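You operate a simulated robot arm through the tools that you are given. There is no shell and no other tool. Be economical: measure what you need, move in short steps, check, and stop when the job is done.

Carry out the task below with a simulated robot arm. There is one attempt and no reset: what you move stays moved.

TASK
Gauge the green ring and send the kiln the note from the ring card.
Fine: lever stays at FIRING, press SEND once; slider drawn back, the ring stays in it.
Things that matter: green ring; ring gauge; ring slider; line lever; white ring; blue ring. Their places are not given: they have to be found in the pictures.

It is judged by the outcome, as a careful person would: the job done as asked, and still so three seconds after it is handed in. It fails if anything else is knocked over, pushed out of place, dropped, spilled or broken.

THE ROBOT
A 7-joint arm with a two-finger parallel gripper, fixed in place. Base frame: the origin is at the foot of the arm, x ahead of it, y to its left, z up. Readings come in mm, rad, newtons and seconds.
With the tool pointing down near the work surface it reaches from about 200 to 680 mm from the base axis. Its first joint turns from -1.152 to 1.152 rad. Payload 2.4 kg.
Tool frame: the origin (TCP) lies between the finger pads and is the grasp point; the fingertips stand 30 mm ahead of it; z points along the fingers, y is the line along which they close. Largest opening 94 mm; finger width 28, thickness 10; the body of the gripper, 50 by 96 mm, starts 55 mm behind the TCP.
Orientation is that of the tool frame in the base frame, as a unit quaternion [x, y, z, w]. With the fingers straight down and closing along the base's y, the tool's x points along the base's -x, its y along +y and its z along -z.

THE INTERFACE
- The arm moves only by the tool arm_command. Its argument "commands" is a list that holds one entry, the list of rows, each a list of 7 numbers: the finger opening in mm, from 0 to 94, then the shift along the base's x, y, z in units of 20 mm (1.0 is 20 mm), then the turn, a rotation vector about the base's x, y, z in units of 4 degrees (1.0 is 4 degrees). In form: [[[hand, tx, ty, tz, rx, ry, rz], ...]]. A call has 1 to 20 rows; each row shifts and turns the commanded pose from where the row before left it. A call with a number of a shift or a turn outside -1 to 1 is refused whole. Rows are played at 5 a second. More than 50 mm and 0.15 rad between two rows, or a gripper value outside its range, and nothing of the call is played. Where a pose cannot be reached the arm comes as near as it can. A force on the tool above 70 N (or 10 N above the force at the start of the call, whichever is more), or a blocked arm, ends the call early, and 0.2 s more pass. Each finger travels about 153 mm/s and halts on what it meets, pressing with about 27 N; the grip force reading is that of the motor and also rises with nothing between the fingers. The clock runs only during rows and for 0.2 s after the last one: add rows that do not move to give the fingers time. The reply holds the time, the measured pose of the TCP, the force on the tool along the base axes, the opening and the grip force, in the units named above and with some noise, and new pictures: "show" is both (left out), scene, wrist or none.
- Cameras (640 x 400 px; columns grow to the right, rows downward): "scene" is fixed at [35.5, 483.1, 1452.6]; the picture's right is [-0.68, -0.73, 0.00], its down [-0.40, 0.37, -0.84] and it looks along [0.61, -0.57, -0.54] (base axes); focal length 359 px, centre (320, 200). "wrist" rides on the gripper at [-37, 0, -58] in the tool frame; the picture's right is [0.00, -1.00, 0.00], its down [0.97, 0.00, -0.24] and it looks along [0.24, 0.00, 0.97] (tool axes); focal length 218 px, centre (320, 200).
- probe_pixels(camera, pixels): there is no depth. For up to 12 entries [column, row, z] of the newest picture of that camera ("zoom" is the newest enlarged one), the place [x, y] in the base frame at which the ray of that pixel passes the height z, good to about 3 mm, but the place of the scene camera against the robot may be out by one fixed shift of up to 12 mm in any direction. No time passes.
- inspect(camera, box): a new picture of the part [left, top, right, bottom] of that camera's present view, enlarged. No time passes.
- close_job(): hands the job in; it is judged then, once.

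Go step by step. Measure first, check grasps and placings, and put right what went wrong. The budget is 80 turns and 120 pictures, counting those below and the enlarged ones. Unless the task says otherwise, let go and move clear before handing in, and close with one line.

The tools are called as name(argument=value, ...) on one line, values as JSON. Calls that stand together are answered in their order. arm_command: Moves the arm, as the interface text tells. Its arguments: {"type":"object","properties":{"commands":{"type":"array","items":{"type":"array","items":{"type":"array","items":{"type":"number"}}}},"show":{"type":"string","enum":["both","scene","wrist","none"]}},"required":["commands"]} The other tools are called the same way: probe_pixels (camera, pixels) gives the place at which the rays of pixels pass given heights; inspect (camera, box) takes an enlarged picture of a part of a camera's view; close_job () hands the job in.

At the start:

```text
time_s: 0.0
eef_pos: [370.5, -181.3, 1029.5]
orientation: [0.0, 1.0, 0.0, 0.0]
wrist_force: [0.3, -0.7, -0.8]
gripper_width: 94.0
grip_force: 0.0
```

scene: 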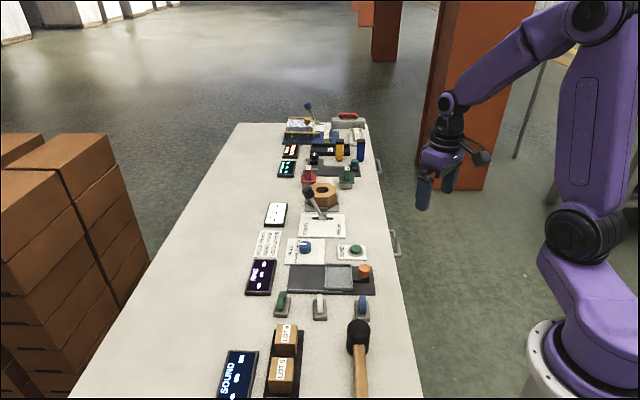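
wrist: 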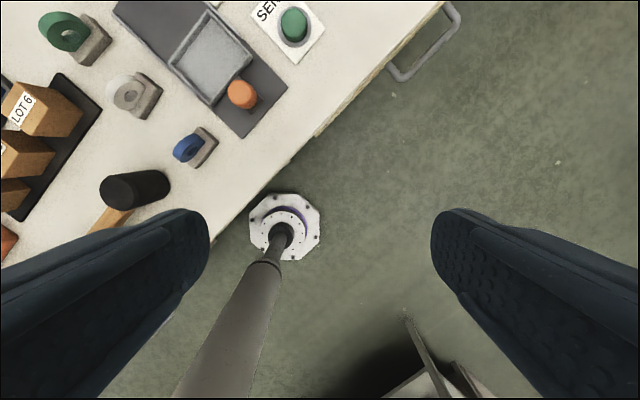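

The scene shows the rings near (282,302), (320,308), (362,308), with a slider gauge at about (330,278) and a card near (268,243). I'll enlarge these areas.

inspect(camera="scene", box=[230, 220, 390, 320])

inspect(camera="scene", box=[250, 170, 370, 245])

inspect(camera="wrist", box=[0, 0, 340, 212])

inspect(camera="scene", box=[240, 225, 300, 262])

```text
4.00 times, centred on (310, 270) of scene
```

zoom: 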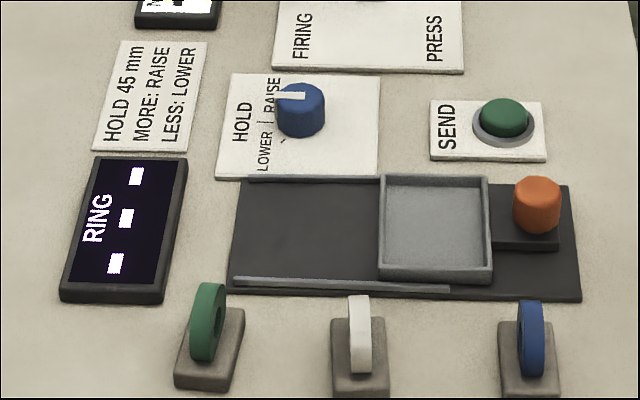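

```text
5.33 times, centred on (310, 208) of scene
```

zoom: 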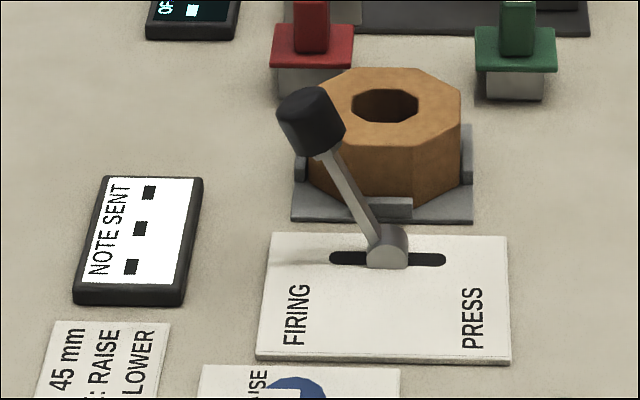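

```text
1.88 times, centred on (170, 106) of wrist
```

zoom: 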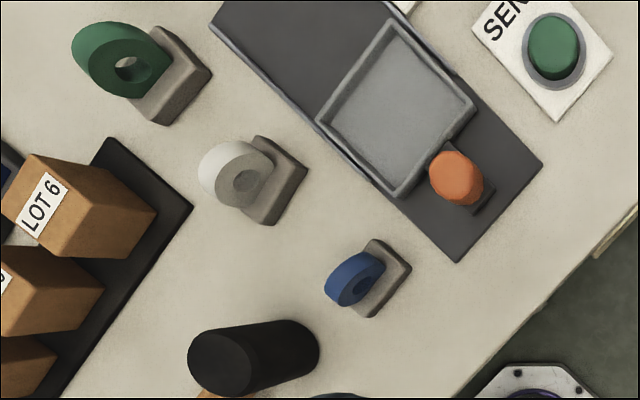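

```text
10.67 times, centred on (270, 244) of scene
```

zoom: 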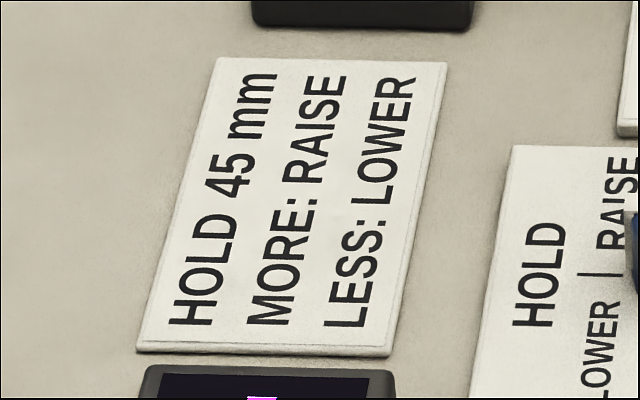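

The card reads HOLD 45 mm, MORE: RAISE, LESS: LOWER. I'll measure where things are with the scene and wrist cameras.

probe_pixels(camera="scene", pixels=[[288, 292, 742], [375, 294, 742], [291, 264, 742], [371, 266, 742], [365, 270, 770], [304, 246, 760], [356, 249, 755], [282, 303, 765], [320, 304, 765], [362, 305, 765], [310, 192, 800], [260, 277, 745]])

probe_pixels(camera="wrist", pixels=[[242, 94, 770], [240, 138, 742], [287, 87, 742], [172, 35, 760], [214, 104, 760], [252, 50, 760], [208, 10, 760], [64, 32, 765], [128, 92, 765], [188, 148, 765], [294, 25, 755]])

inspect(camera="scene", box=[282, 235, 330, 265])

inspect(camera="scene", box=[240, 255, 304, 295])

```text
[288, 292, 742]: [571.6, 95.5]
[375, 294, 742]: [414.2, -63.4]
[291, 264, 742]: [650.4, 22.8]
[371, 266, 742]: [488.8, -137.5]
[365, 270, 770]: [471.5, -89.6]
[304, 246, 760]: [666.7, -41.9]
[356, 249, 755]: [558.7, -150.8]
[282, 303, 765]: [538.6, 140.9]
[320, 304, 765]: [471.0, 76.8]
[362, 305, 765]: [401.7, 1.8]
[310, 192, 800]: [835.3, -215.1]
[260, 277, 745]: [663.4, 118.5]
```

```text
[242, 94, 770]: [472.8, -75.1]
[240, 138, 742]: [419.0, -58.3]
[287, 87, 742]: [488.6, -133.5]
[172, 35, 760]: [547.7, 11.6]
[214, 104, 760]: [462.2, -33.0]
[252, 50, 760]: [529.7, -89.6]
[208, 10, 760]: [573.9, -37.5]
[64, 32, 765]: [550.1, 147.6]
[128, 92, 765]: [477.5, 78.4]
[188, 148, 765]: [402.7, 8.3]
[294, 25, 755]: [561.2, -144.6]
```

```text
13.33 times, centred on (306, 250) of scene
```

zoom: 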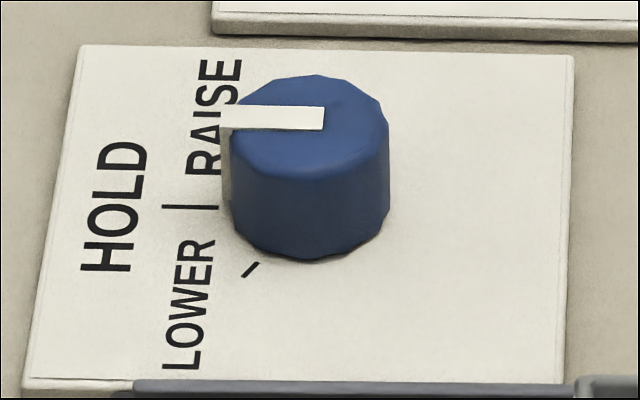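

```text
10.00 times, centred on (272, 275) of scene
```

zoom: 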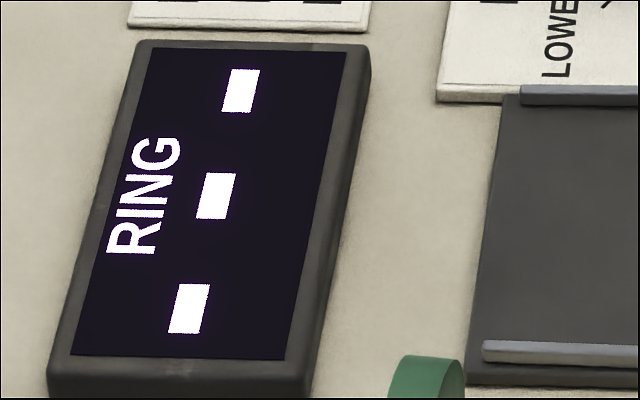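

The knob points at HOLD, the lever is at FIRING, and the table axes run about 45° to the base axes. I'll move over the work area with the hand yawed -45° for a closer view.

arm_command(commands=[[[94, 0.54, 0.92, -0.29, 0, 0, -0.9375], [94, 0.54, 0.92, -0.29, 0, 0, -0.9375], [94, 0.54, 0.92, -0.29, 0, 0, -0.9375], [94, 0.54, 0.92, -0.29, 0, 0, -0.9375], [94, 0.54, 0.92, -0.29, 0, 0, -0.9375], [94, 0.54, 0.92, -0.29, 0, 0, -0.9375], [94, 0.54, 0.92, -0.29, 0, 0, -0.9375], [94, 0.54, 0.92, -0.29, 0, 0, -0.9375], [94, 0.54, 0.92, -0.29, 0, 0, -0.9375], [94, 0.54, 0.92, -0.29, 0, 0, -0.9375], [94, 0.54, 0.92, -0.29, 0, 0, -0.9375], [94, 0.54, 0.92, -0.29, 0, 0, -0.9375], [94, 0, 0, 0, 0, 0, 0]]])

```text
time_s: 2.8
eef_pos: [500.9, 39.8, 960.2]
orientation: [0.383, 0.924, 0.0, 0.0]
wrist_force: [-0.4, -0.6, 0.0]
gripper_width: 93.8
grip_force: 0.0
```

scene: 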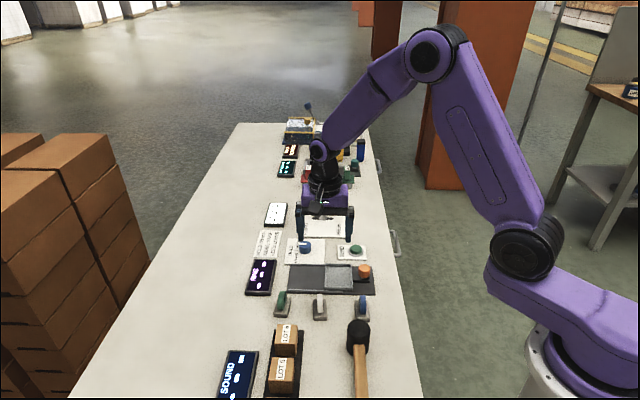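
wrist: 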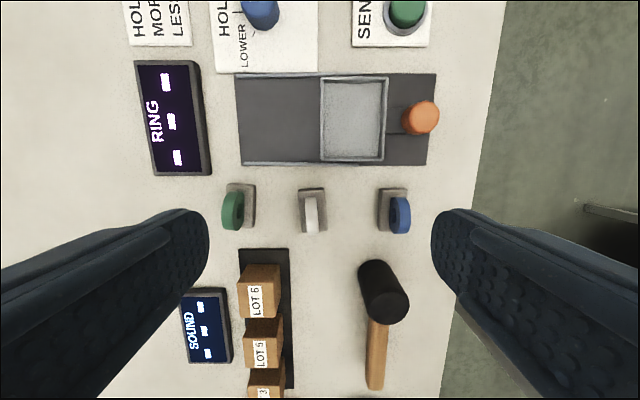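

inspect(camera="wrist", box=[200, 60, 456, 220])

probe_pixels(camera="wrist", pixels=[[237, 75, 742], [436, 74, 742], [428, 166, 742], [241, 165, 742], [322, 78, 758], [387, 78, 758], [382, 161, 758], [320, 159, 758], [420, 118, 775], [233, 210, 770], [310, 215, 770], [399, 215, 770]])

inspect(camera="scene", box=[265, 260, 385, 335])

```text
2.50 times, centred on (328, 140) of wrist
```

zoom: 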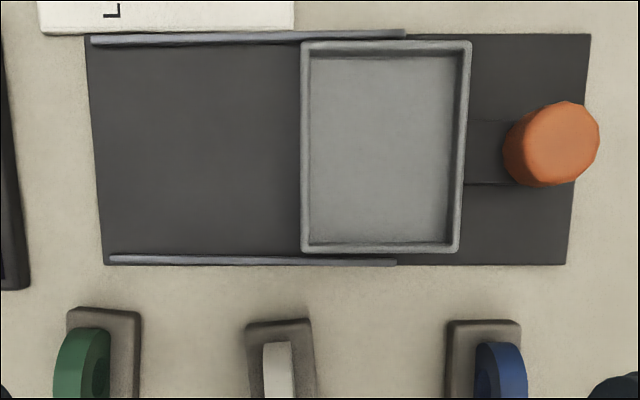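

```text
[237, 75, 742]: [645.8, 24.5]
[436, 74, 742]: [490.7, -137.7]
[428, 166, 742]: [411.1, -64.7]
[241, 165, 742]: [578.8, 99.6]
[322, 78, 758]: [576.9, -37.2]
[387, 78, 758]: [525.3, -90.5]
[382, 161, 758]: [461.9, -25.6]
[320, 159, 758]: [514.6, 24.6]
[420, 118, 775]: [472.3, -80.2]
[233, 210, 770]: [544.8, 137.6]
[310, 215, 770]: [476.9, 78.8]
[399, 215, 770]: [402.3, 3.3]
```

```text
5.33 times, centred on (325, 298) of scene
```

zoom: 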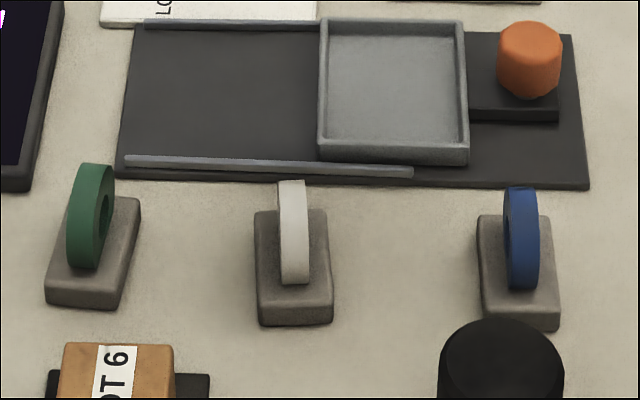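

Green ring is near (545,138), standing in its block with its thin side roughly along the table's long axis. I'll move above it to measure.

arm_command(commands=[[[94, 0.44, 0.98, -0.8, 0, 0, 0], [94, 0.44, 0.98, -0.8, 0, 0, 0], [94, 0.44, 0.98, -0.8, 0, 0, 0], [94, 0.44, 0.98, -0.8, 0, 0, 0], [94, 0.44, 0.98, -0.8, 0, 0, 0], [94, 0, 0, 0, 0, 0, 0]]], show="wrist")

inspect(camera="wrist", box=[220, 120, 420, 245])

inspect(camera="scene", box=[262, 280, 310, 310])

```text
time_s: 4.2
eef_pos: [545.2, 140.1, 880.5]
orientation: [0.383, 0.924, 0.0, 0.001]
wrist_force: [-0.1, 0.1, 0.7]
gripper_width: 94.0
grip_force: 0.1
```

wrist: 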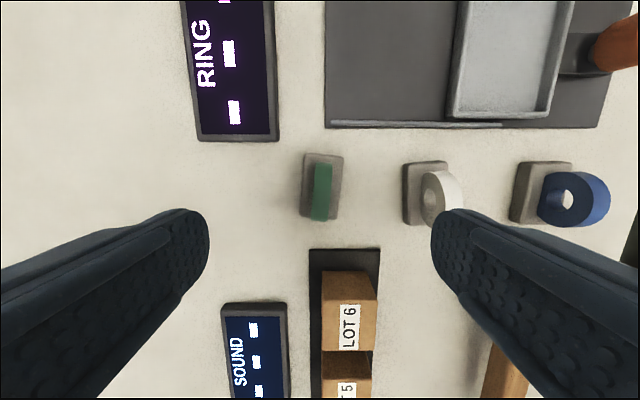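

```text
3.20 times, centred on (320, 182) of wrist
```

zoom: 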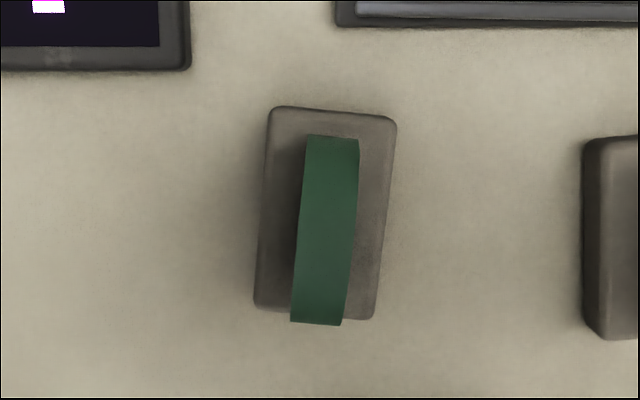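

```text
13.33 times, centred on (286, 295) of scene
```

zoom: 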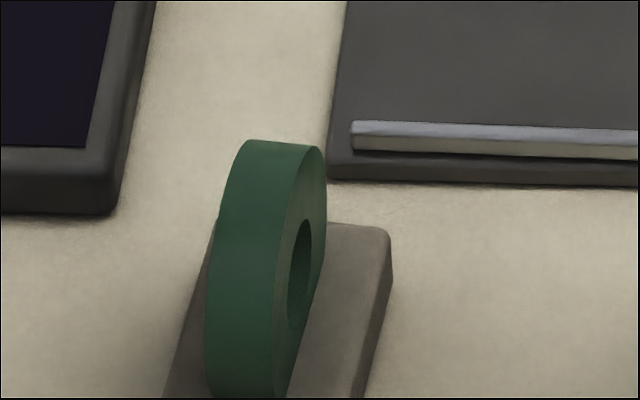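

probe_pixels(camera="wrist", pixels=[[322, 192, 775], [322, 192, 795], [324, 163, 775], [318, 220, 775], [303, 155, 757], [344, 159, 757], [337, 220, 757], [299, 216, 757], [299, 216, 742], [337, 220, 742]])

probe_pixels(camera="scene", pixels=[[283, 291, 775], [283, 291, 785], [283, 291, 795], [283, 291, 805], [291, 297, 755], [291, 301, 742]])

```text
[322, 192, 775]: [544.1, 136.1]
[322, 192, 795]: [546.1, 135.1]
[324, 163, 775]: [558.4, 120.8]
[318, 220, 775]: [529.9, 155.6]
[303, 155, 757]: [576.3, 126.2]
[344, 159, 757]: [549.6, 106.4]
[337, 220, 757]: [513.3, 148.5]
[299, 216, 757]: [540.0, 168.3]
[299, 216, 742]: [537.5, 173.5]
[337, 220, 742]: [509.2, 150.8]
```

```text
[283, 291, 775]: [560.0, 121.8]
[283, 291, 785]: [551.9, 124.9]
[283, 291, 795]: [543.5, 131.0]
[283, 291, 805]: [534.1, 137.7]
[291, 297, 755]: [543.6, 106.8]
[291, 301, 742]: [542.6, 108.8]
```

Ring spans about 45 mm, centred near (545,136), top near z 795, yawed 5° clockwise. I'll align, lower to z 792 straddling its thickness, and look before gripping.

arm_command(commands=[[[60, 0, -0.2, 0, 0, 0, -0.65], [60, 0, 0, 0, 0, 0, -0.6], [60, 0, 0, -0.9, 0, 0, 0], [60, 0, 0, -0.9, 0, 0, 0], [60, 0, 0, -0.9, 0, 0, 0], [60, 0, 0, 0, 0, 0, 0]]])

inspect(camera="scene", box=[242, 250, 322, 300])

```text
time_s: 5.6
eef_pos: [546.0, 135.0, 827.3]
orientation: [0.423, 0.906, -0.001, 0.0]
wrist_force: [0.6, 0.5, 1.3]
gripper_width: 60.0
grip_force: 0.0
```

scene: 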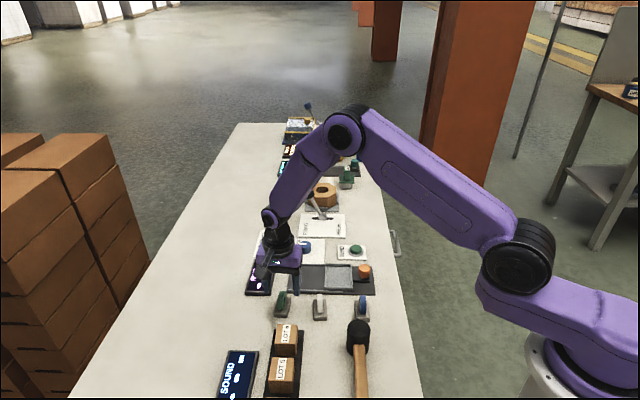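
wrist: 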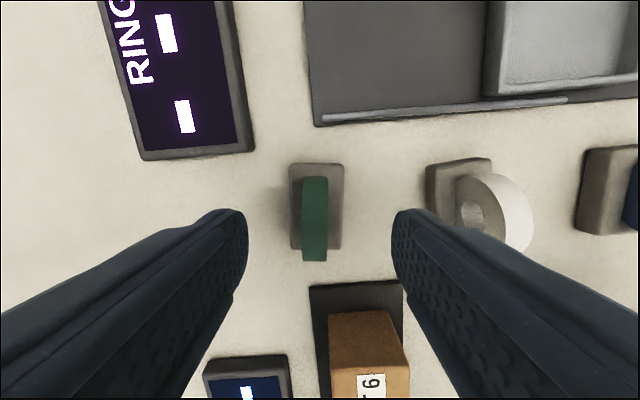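

```text
8.00 times, centred on (282, 275) of scene
```

zoom: 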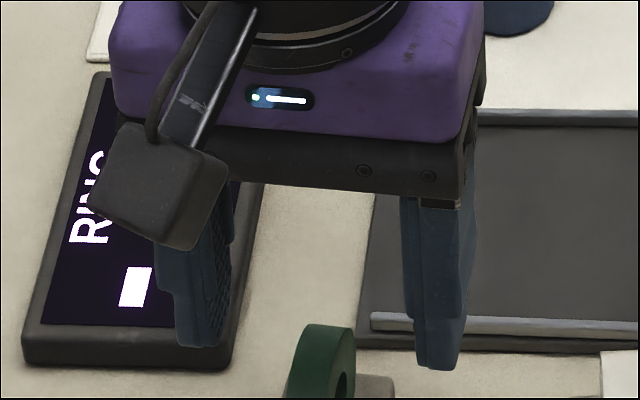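

Aligned; the ring sits at column 314, about 2 mm off centre. Lowering 35 mm and closing.

arm_command(commands=[[[60, 0.08, 0.1, -0.9, 0, 0, 0], [60, 0, 0, -0.85, 0, 0, 0], [60, 0, 0, 0, 0, 0, 0], [40, 0, 0, 0, 0, 0, 0], [20, 0, 0, 0, 0, 0, 0], [5, 0, 0, 0, 0, 0, 0], [5, 0, 0, 0, 0, 0, 0]]])

inspect(camera="scene", box=[242, 265, 322, 315])

```text
time_s: 7.2
eef_pos: [546.1, 137.8, 791.9]
orientation: [0.422, 0.907, -0.001, 0.0]
wrist_force: [0.4, -0.9, 0.1]
gripper_width: 15.9
grip_force: 26.9
```

scene: 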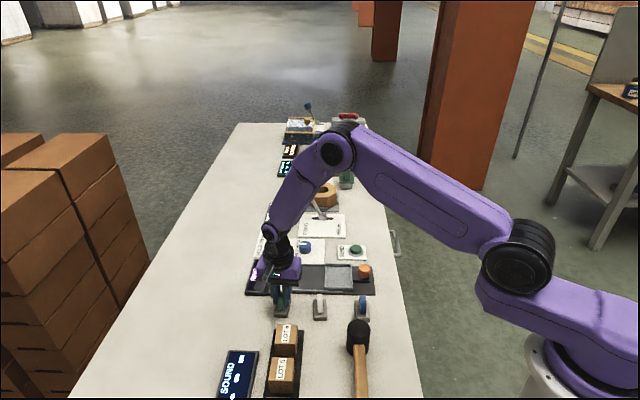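
wrist: 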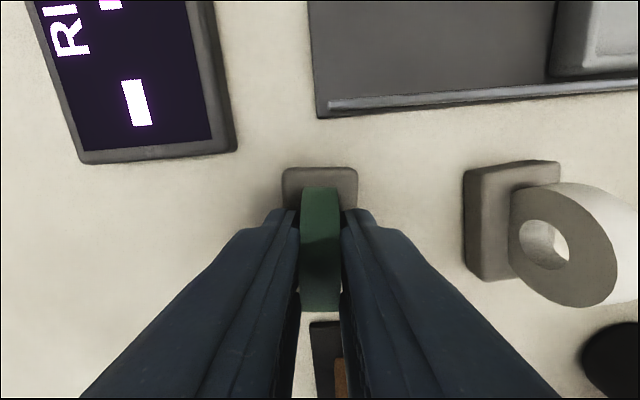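

```text
8.00 times, centred on (282, 290) of scene
```

zoom: 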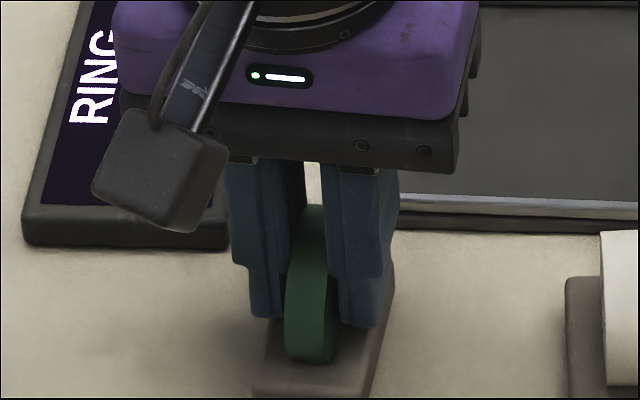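

The fingers hold the ring, 15.9 mm thick, with 27 N. Lifting straight up and checking.

arm_command(commands=[[[5, 0, 0, 0.5, 0, 0, 0], [5, 0, 0, 1, 0, 0, 0], [5, 0, 0, 1, 0, 0, 0], [5, 0, 0, 1, 0, 0, 0], [5, 0, 0, 0.5, 0, 0, 0], [5, 0, 0, 0, 0, 0, 0]]])

inspect(camera="scene", box=[230, 240, 326, 300])

```text
time_s: 8.6
eef_pos: [546.0, 137.5, 873.0]
orientation: [0.422, 0.906, 0.001, 0.0]
wrist_force: [0.5, -0.7, -1.9]
gripper_width: 15.8
grip_force: 26.8
```

scene: 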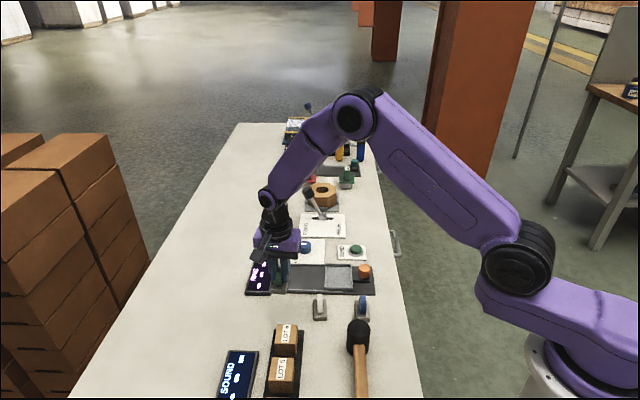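
wrist: 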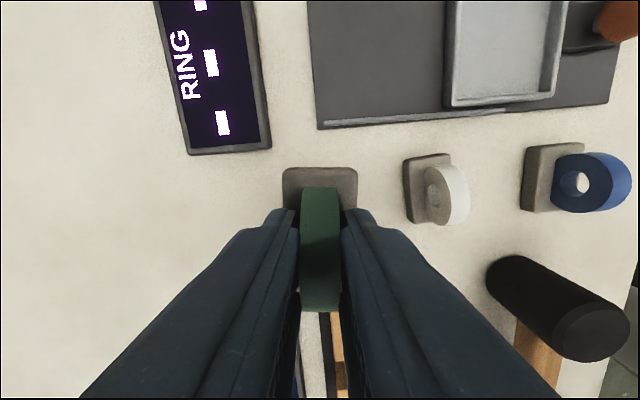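

```text
6.67 times, centred on (278, 270) of scene
```

zoom: 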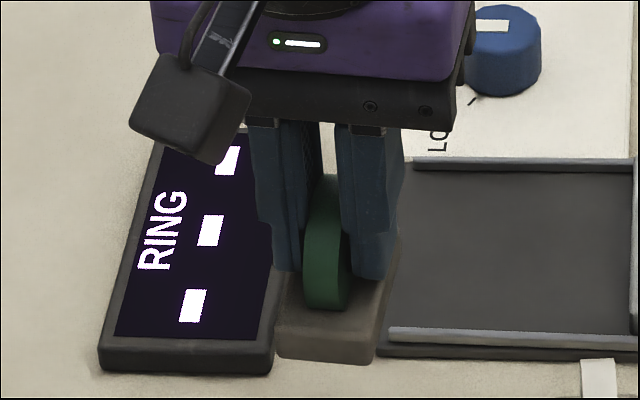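

The grey foot came up with the ring, looking the same in the wrist view as before lifting, so ring and foot are one piece. Its underside is about 52 mm below the TCP, so I'll set it upright in the tray; moving over the tray centre, about (520,-32), with yaw back to -45°.

arm_command(commands=[[[5, -0.144, -0.94, 0, 0, 0, 0.14], [5, -0.144, -0.94, 0, 0, 0, 0.14], [5, -0.144, -0.94, 0, 0, 0, 0.14], [5, -0.144, -0.94, 0, 0, 0, 0.14], [5, -0.144, -0.94, 0, 0, 0, 0.14], [5, -0.144, -0.94, 0, 0, 0, 0.14], [5, -0.144, -0.94, 0, 0, 0, 0.14], [5, -0.144, -0.94, 0, 0, 0, 0.14], [5, -0.144, -0.94, 0, 0, 0, 0.14], [5, 0, 0, 0, 0, 0, 0]]])

inspect(camera="scene", box=[270, 230, 390, 305])

```text
time_s: 10.8
eef_pos: [518.2, -33.0, 872.4]
orientation: [0.382, 0.924, 0.001, 0.0]
wrist_force: [-0.7, 0.2, 0.4]
gripper_width: 15.9
grip_force: 27.2
```

scene: 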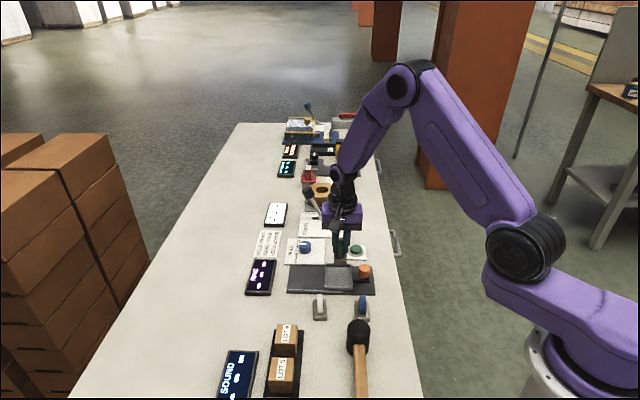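
wrist: 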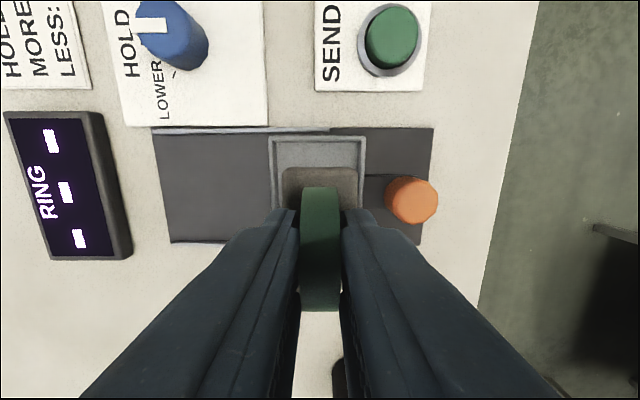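

```text
5.33 times, centred on (330, 268) of scene
```

zoom: 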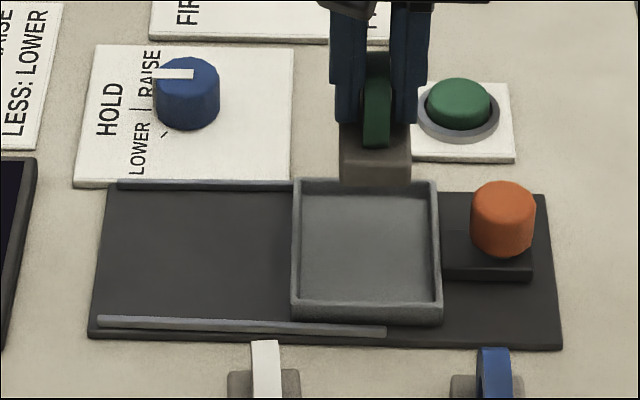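

probe_pixels(camera="wrist", pixels=[[269, 137, 758], [366, 137, 758], [434, 128, 742], [420, 244, 742], [411, 200, 785], [411, 200, 775]])

```text
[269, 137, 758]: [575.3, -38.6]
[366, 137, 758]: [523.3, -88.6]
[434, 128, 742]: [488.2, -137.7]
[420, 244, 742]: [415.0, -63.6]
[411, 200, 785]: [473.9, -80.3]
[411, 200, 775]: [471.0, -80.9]
```

Centred over the tray. Lowering to z 806, then checking.

arm_command(commands=[[[5, 0, 0.03, -0.9, 0, 0, 0], [5, 0, 0.03, -0.9, 0, 0, 0], [5, 0, 0, -0.8, 0, 0, 0], [5, 0, 0, -0.7, 0, 0, 0], [5, 0, 0, 0, 0, 0, 0]]], show="none")

inspect(camera="scene", box=[290, 240, 386, 300])

```text
time_s: 12.0
eef_pos: [520.4, -29.9, 805.2]
orientation: [0.383, 0.924, 0.0, 0.0]
wrist_force: [0.4, -0.4, -0.2]
gripper_width: 15.7
grip_force: 26.8
```

```text
6.67 times, centred on (338, 270) of scene
```

zoom: 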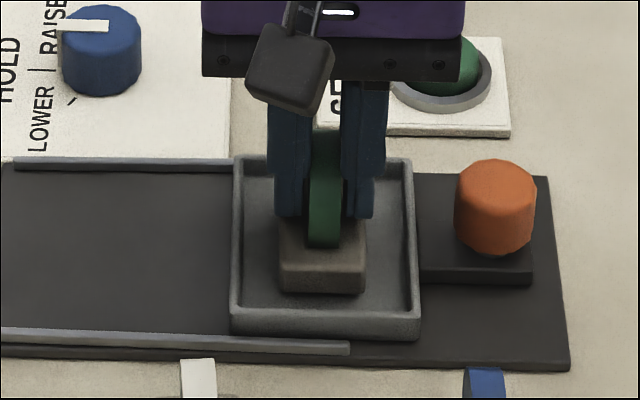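

Foot is inside the tray just above the floor. Lowering in small steps until contact.

arm_command(commands=[[[5, 0, 0, -0.1, 0, 0, 0], [5, 0, 0, 0, 0, 0, 0]]], show="none")

arm_command(commands=[[[5, 0, 0, -0.1, 0, 0, 0], [5, 0, 0, 0, 0, 0, 0]]], show="none")

arm_command(commands=[[[5, 0, 0, -0.08, 0, 0, 0], [5, 0, 0, 0, 0, 0, 0]]], show="none")

```text
time_s: 12.6
eef_pos: [518.8, -30.7, 803.9]
orientation: [0.382, 0.924, 0.0, 0.0]
wrist_force: [0.0, -0.7, -0.7]
gripper_width: 15.5
grip_force: 26.9
```

```text
time_s: 13.2
eef_pos: [519.2, -31.2, 802.8]
orientation: [0.382, 0.924, -0.001, 0.001]
wrist_force: [-3.1, 1.5, 12.5]
gripper_width: 15.5
grip_force: 26.9
```

```text
time_s: 13.8
eef_pos: [520.8, -32.1, 800.4]
orientation: [0.381, 0.924, 0.0, 0.001]
wrist_force: [-2.0, 3.2, 23.8]
gripper_width: 15.9
grip_force: 26.5
```

Contact is made (24 N upward). I'll ease off, open, and rise straight up.

arm_command(commands=[[[5, 0, 0, 0.08, 0, 0, 0], [20, 0, 0, 0, 0, 0, 0], [40, 0, 0, 0, 0, 0, 0], [50, 0, 0, 0, 0, 0, 0], [50, 0, 0, 0.8, 0, 0, 0], [50, 0, 0, 1, 0, 0, 0], [50, 0, 0, 1, 0, 0, 0], [50, 0, 0, 1, 0, 0, 0], [50, 0, 0, 0, 0, 0, 0]]])

inspect(camera="scene", box=[240, 235, 384, 325])

```text
time_s: 15.8
eef_pos: [517.4, -32.2, 880.0]
orientation: [0.382, 0.924, -0.001, 0.0]
wrist_force: [0.3, -0.2, -0.1]
gripper_width: 50.1
grip_force: 0.0
```

scene: 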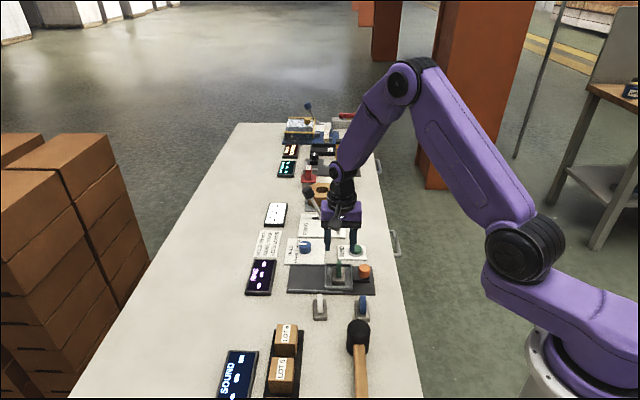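
wrist: 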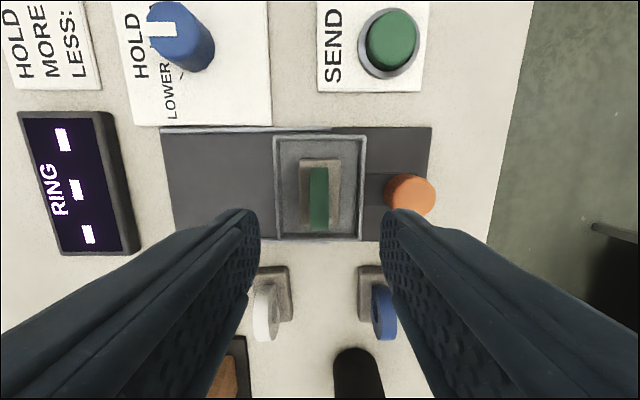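

```text
4.44 times, centred on (312, 280) of scene
```

zoom: 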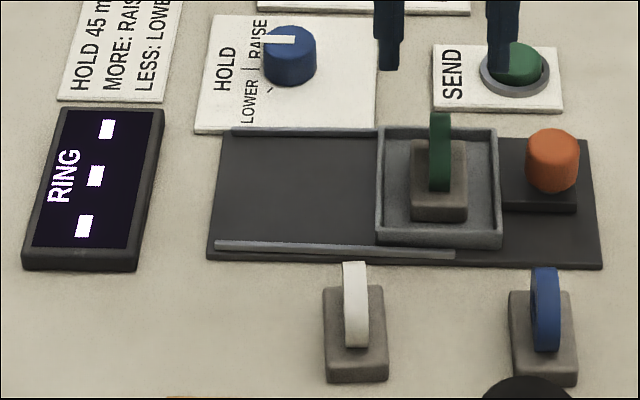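

The ring stands upright in the tray. Next I'll grip the orange knob, about (473,-80), from its two v sides, so I'm turning the hand another -90° to keep the camera away from the ring.

arm_command(commands=[[[50, -0.19, -0.2, 0, 0, 0, -0.9375], [50, -0.19, -0.2, 0, 0, 0, -0.9375], [50, -0.19, -0.2, 0, 0, 0, -0.9375], [50, -0.19, -0.2, 0, 0, 0, -0.9375], [50, -0.19, -0.2, 0, 0, 0, -0.9375], [50, -0.19, -0.2, 0, 0, 0, -0.9375], [50, -0.19, -0.2, 0, 0, 0, -0.9375], [50, -0.19, -0.2, 0, 0, 0, -0.9375], [50, -0.19, -0.2, 0, 0, 0, -0.9375], [50, -0.19, -0.2, 0, 0, 0, -0.9375], [50, -0.19, -0.2, 0, 0, 0, -0.9375], [50, -0.19, -0.2, 0, 0, 0, -0.9375], [50, 0, 0, 0, 0, 0, 0]]], show="scene")

```text
time_s: 18.6
eef_pos: [473.0, -79.8, 877.4]
orientation: [0.707, 0.707, -0.001, 0.0]
wrist_force: [-0.1, 0.3, 0.1]
gripper_width: 50.2
grip_force: 0.1
```

scene: 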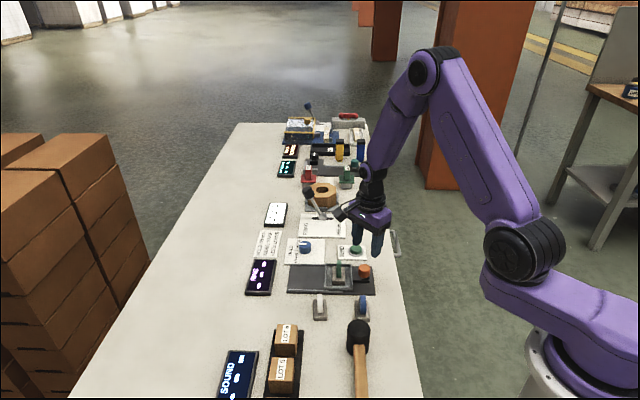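

The hand turns freely. Box-like protrusion is about 100 mm above the TCP, clear of the ring. Continuing the other -45°.

arm_command(commands=[[[50, 0, 0, 0, 0, 0, -0.9375], [50, 0, 0, 0, 0, 0, -0.9375], [50, 0, 0, 0, 0, 0, -0.9375], [50, 0, 0, 0, 0, 0, -0.9375], [50, 0, 0, 0, 0, 0, -0.9375], [50, 0, 0, 0, 0, 0, -0.9375], [50, 0, 0, 0, 0, 0, -0.9375], [50, 0, 0, 0, 0, 0, -0.9375], [50, 0, 0, 0, 0, 0, -0.9375], [50, 0, 0, 0, 0, 0, -0.9375], [50, 0, 0, 0, 0, 0, -0.9375], [50, 0, 0, 0, 0, 0, -0.9375], [50, 0, 0, -0.5, 0, 0, 0], [50, 0, 0, 0, 0, 0, 0]]])

```text
time_s: 21.6
eef_pos: [473.8, -79.5, 867.8]
orientation: [0.924, 0.383, 0.0, 0.001]
wrist_force: [0.2, 0.6, -0.7]
gripper_width: 49.7
grip_force: 0.0
```

scene: 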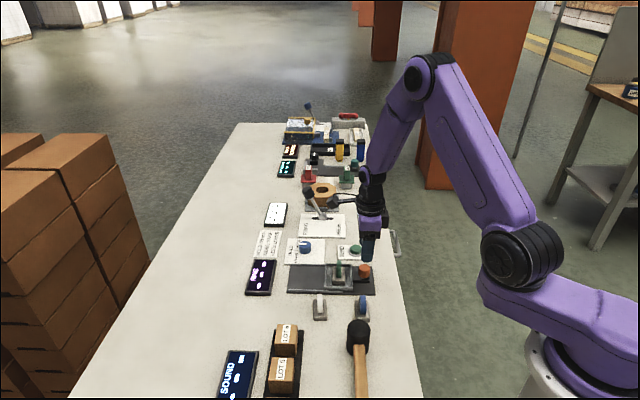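
wrist: 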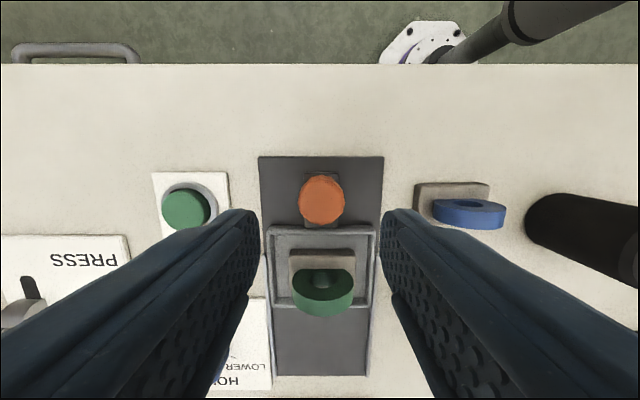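

probe_pixels(camera="wrist", pixels=[[321, 198, 780], [321, 198, 770], [321, 221, 755], [321, 176, 780]])

probe_pixels(camera="scene", pixels=[[364.5, 265, 770], [364.5, 265, 780], [364.5, 265, 790]])

```text
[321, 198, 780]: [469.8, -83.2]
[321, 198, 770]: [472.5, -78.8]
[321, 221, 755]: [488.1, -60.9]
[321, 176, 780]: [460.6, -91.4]
```

```text
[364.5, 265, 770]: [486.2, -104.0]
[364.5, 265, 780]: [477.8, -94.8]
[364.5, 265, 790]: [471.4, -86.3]
```

Knob centre is about (471,-82) with its top near z 785. Lowering to TCP z 791 and closing.

arm_command(commands=[[[50, -0.12, -0.12, -0.95, 0, 0, 0], [50, 0, 0, -0.95, 0, 0, 0], [50, 0, 0, -0.95, 0, 0, 0], [50, 0, 0, -0.95, 0, 0, 0], [50, 0, 0, 0, 0, 0, 0], [30, 0, 0, 0, 0, 0, 0], [15, 0, 0, 0, 0, 0, 0], [5, 0, 0, 0, 0, 0, 0], [5, 0, 0, 0, 0, 0, 0]]])

inspect(camera="scene", box=[310, 230, 406, 290])

```text
time_s: 23.6
eef_pos: [470.6, -80.8, 791.7]
orientation: [0.923, 0.384, -0.002, -0.002]
wrist_force: [-15.1, 20.0, -1.3]
gripper_width: 31.6
grip_force: 45.3
```

scene: 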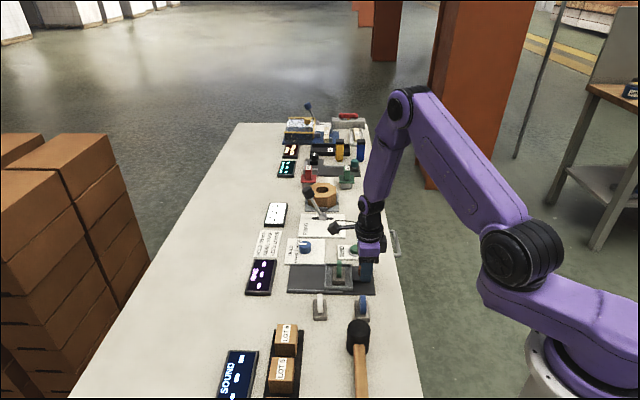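
wrist: 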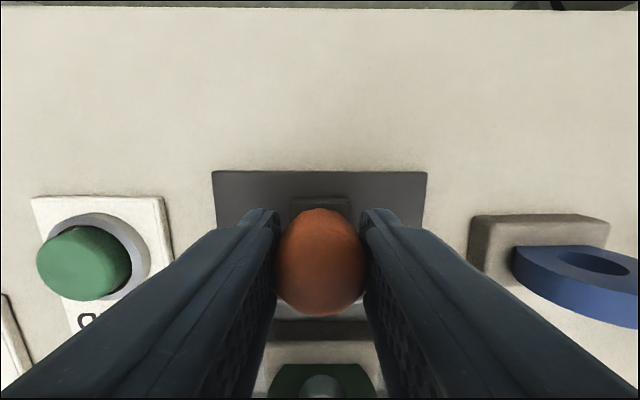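

```text
6.67 times, centred on (358, 260) of scene
```

zoom: 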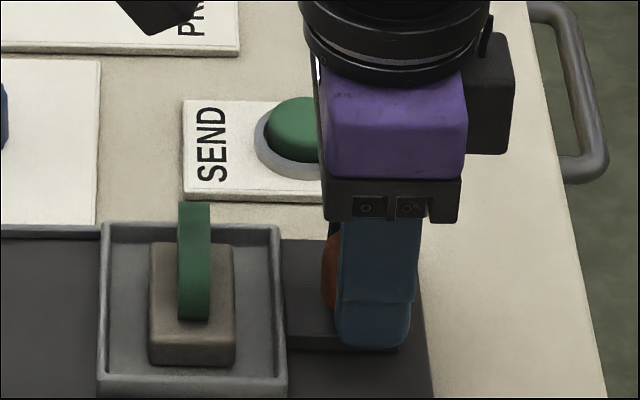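

The knob is held (31.6 mm), with a sideways 25 N preload. I'll shift 1.5 mm to relieve it and push along +u by about 40 mm in steps.

arm_command(commands=[[[5, -0.06, 0.06, 0, 0, 0, 0], [5, 0.28, 0.28, 0, 0, 0, 0], [5, 0.28, 0.28, 0, 0, 0, 0], [5, 0.28, 0.28, 0, 0, 0, 0], [5, 0.28, 0.28, 0, 0, 0, 0], [5, 0.28, 0.28, 0, 0, 0, 0], [5, 0, 0, 0, 0, 0, 0]]], show="none")

inspect(camera="scene", box=[240, 225, 384, 315])

```text
time_s: 25.0
eef_pos: [485.0, -65.8, 790.7]
orientation: [0.929, 0.371, -0.012, -0.007]
wrist_force: [-7.5, -4.4, 12.2]
gripper_width: 32.2
grip_force: 45.4
stopped in row 6: the force on the tool passed its limit (the readings are from after the stop); the commanded pose is now the measured one
```

```text
4.44 times, centred on (312, 270) of scene
```

zoom: 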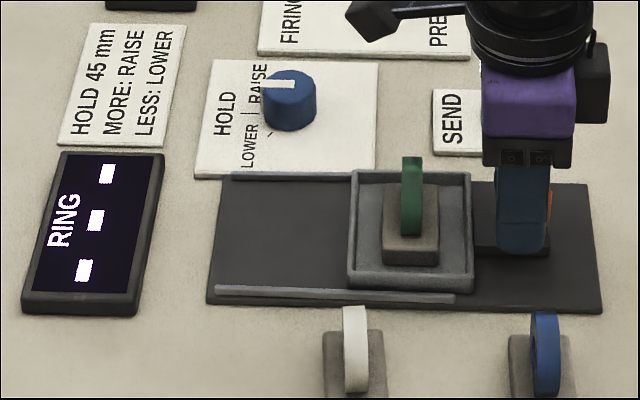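

It stopped after about 20 mm on the force limit, and the fingers seem to have slipped forward on the knob. Looking closer before going on.

inspect(camera="wrist", box=[160, 150, 480, 350])

inspect(camera="scene", box=[300, 235, 380, 285])

```text
2.00 times, centred on (320, 250) of wrist
```

zoom: 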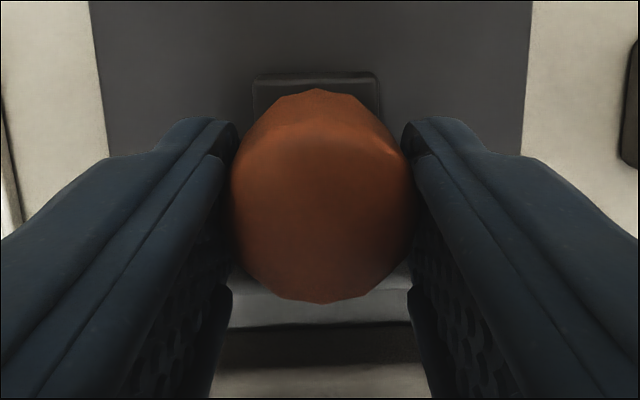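

```text
8.00 times, centred on (340, 260) of scene
```

zoom: 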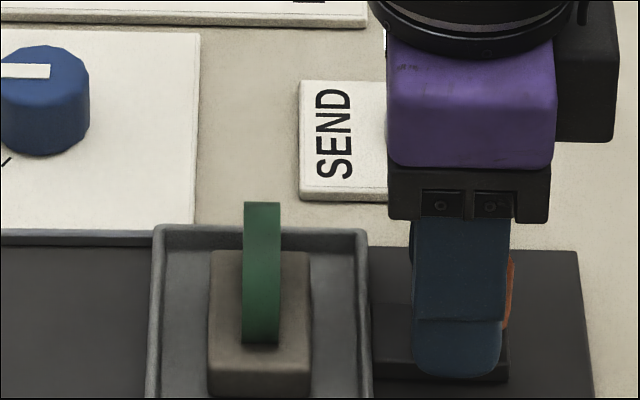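

Nothing is jammed visibly. I'll try pushing much more slowly, 2.5 mm per row.

arm_command(commands=[[[5, 0.09, 0.09, 0, 0, 0, 0], [5, 0.09, 0.09, 0, 0, 0, 0], [5, 0.09, 0.09, 0, 0, 0, 0], [5, 0.09, 0.09, 0, 0, 0, 0], [5, 0.09, 0.09, 0, 0, 0, 0], [5, 0.09, 0.09, 0, 0, 0, 0]]], show="none")

inspect(camera="scene", box=[240, 225, 384, 315])

```text
time_s: 26.3
eef_pos: [486.6, -64.7, 789.3]
orientation: [0.932, 0.362, -0.021, -0.013]
wrist_force: [-8.6, -5.3, 11.5]
gripper_width: 32.7
grip_force: 45.2
stopped in row 6: the force on the tool passed its limit (the readings are from after the stop); the commanded pose is now the measured one
```

```text
4.44 times, centred on (312, 270) of scene
```

zoom: 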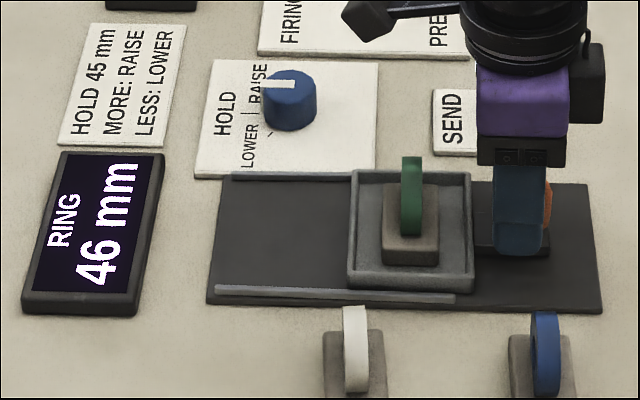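

The slider is at its stop and the RING display reads "46 mm". Zooming in to make sure.

inspect(camera="scene", box=[240, 255, 288, 300])

arm_command(commands=[[[5, 0, 0, 0, 0, 0, 0], [5, 0, 0, 0, 0, 0, 0], [5, 0, 0, 0, 0, 0, 0]]], show="none")

inspect(camera="scene", box=[236, 200, 300, 300])

```text
8.89 times, centred on (264, 278) of scene
```

zoom: 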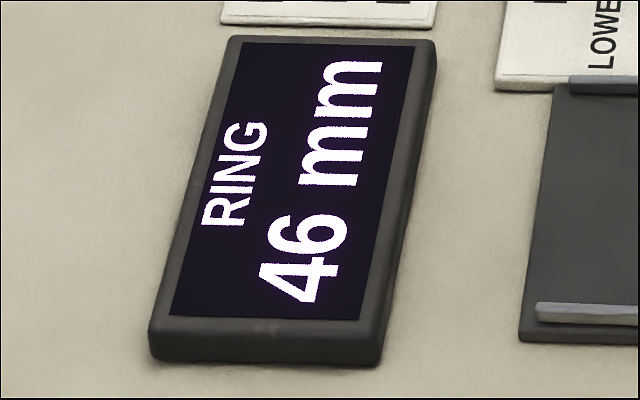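

```text
time_s: 27.1
eef_pos: [487.6, -64.5, 788.5]
orientation: [0.931, 0.363, -0.02, -0.013]
wrist_force: [-17.3, -10.8, 22.3]
gripper_width: 32.8
grip_force: 45.1
```

```text
4.00 times, centred on (268, 250) of scene
```

zoom: 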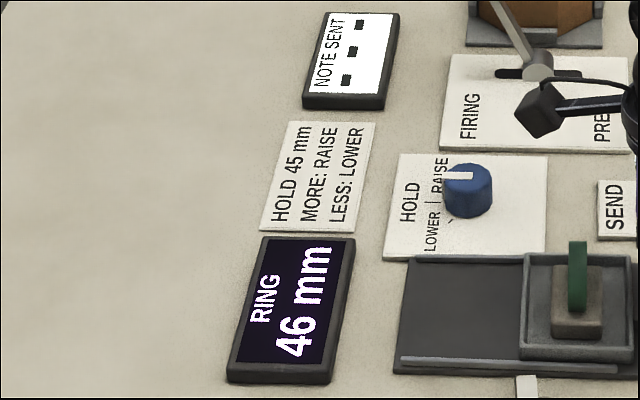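

46 mm is more than 45, so the note is RAISE. Next I'll draw the slider back along -u slowly.

arm_command(commands=[[[5, -0.14, -0.14, 0.03, 0, 0, 0], [5, -0.14, -0.14, 0.03, 0, 0, 0], [5, -0.14, -0.14, 0, 0, 0, 0], [5, -0.14, -0.14, 0, 0, 0, 0], [5, -0.14, -0.14, 0, 0, 0, 0], [5, -0.1, -0.1, 0, 0, 0, 0], [5, 0, 0, 0, 0, 0, 0]]], show="none")

inspect(camera="scene", box=[240, 225, 384, 315])

```text
time_s: 28.7
eef_pos: [474.8, -78.1, 790.5]
orientation: [0.931, 0.365, -0.019, -0.012]
wrist_force: [16.8, 14.4, -23.4]
gripper_width: 32.3
grip_force: 45.0
```

```text
4.44 times, centred on (312, 270) of scene
```

zoom: 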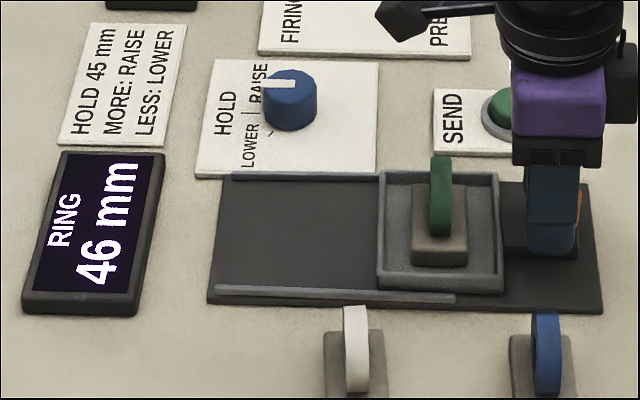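

The tray is back where it started (zoom columns 378–502, same as before the push), with the ring in it. Releasing and rising.

arm_command(commands=[[[5, 0.03, 0.03, 0, 0, 0, 0], [20, 0, 0, 0, 0, 0, 0], [40, 0, 0, 0, 0, 0, 0], [55, 0, 0, 0, 0, 0, 0], [55, 0, 0, 0, 0, 0, 0], [55, 0, 0, 1, 0, 0, 0], [55, 0, 0, 1, 0, 0, 0], [55, 0, 0, 1, 0, 0, 0], [55, 0, 0, 1, 0, 0, 0], [55, 0, 0, 1, 0, 0, 0], [55, 0, 0, 0, 0, 0, 0]]])

inspect(camera="scene", box=[240, 225, 384, 315])

```text
time_s: 31.1
eef_pos: [473.0, -78.7, 890.6]
orientation: [0.931, 0.363, -0.02, -0.014]
wrist_force: [0.1, 0.1, 0.2]
gripper_width: 55.0
grip_force: 0.0
```

scene: 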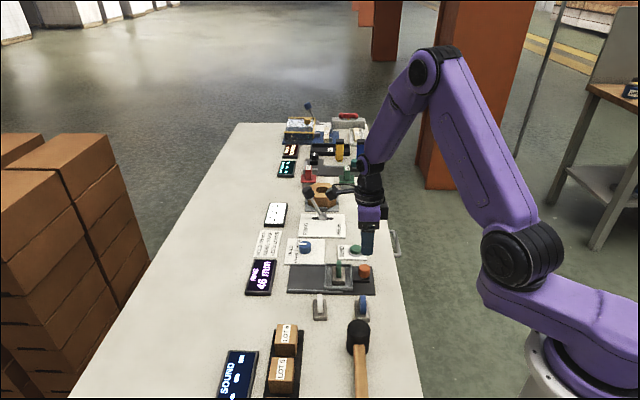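
wrist: 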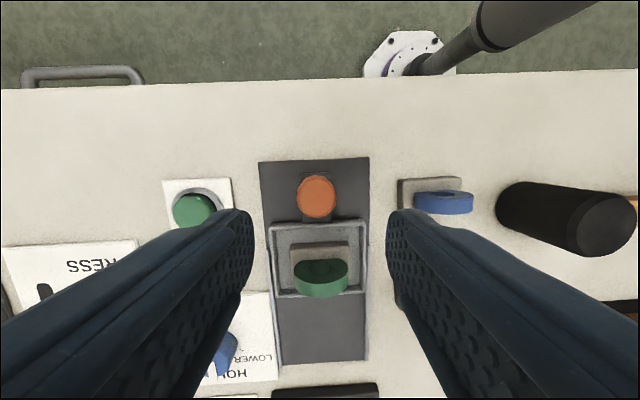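

```text
4.44 times, centred on (312, 270) of scene
```

zoom: 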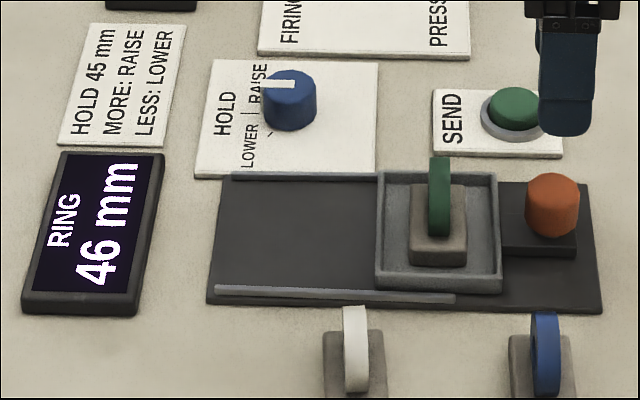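

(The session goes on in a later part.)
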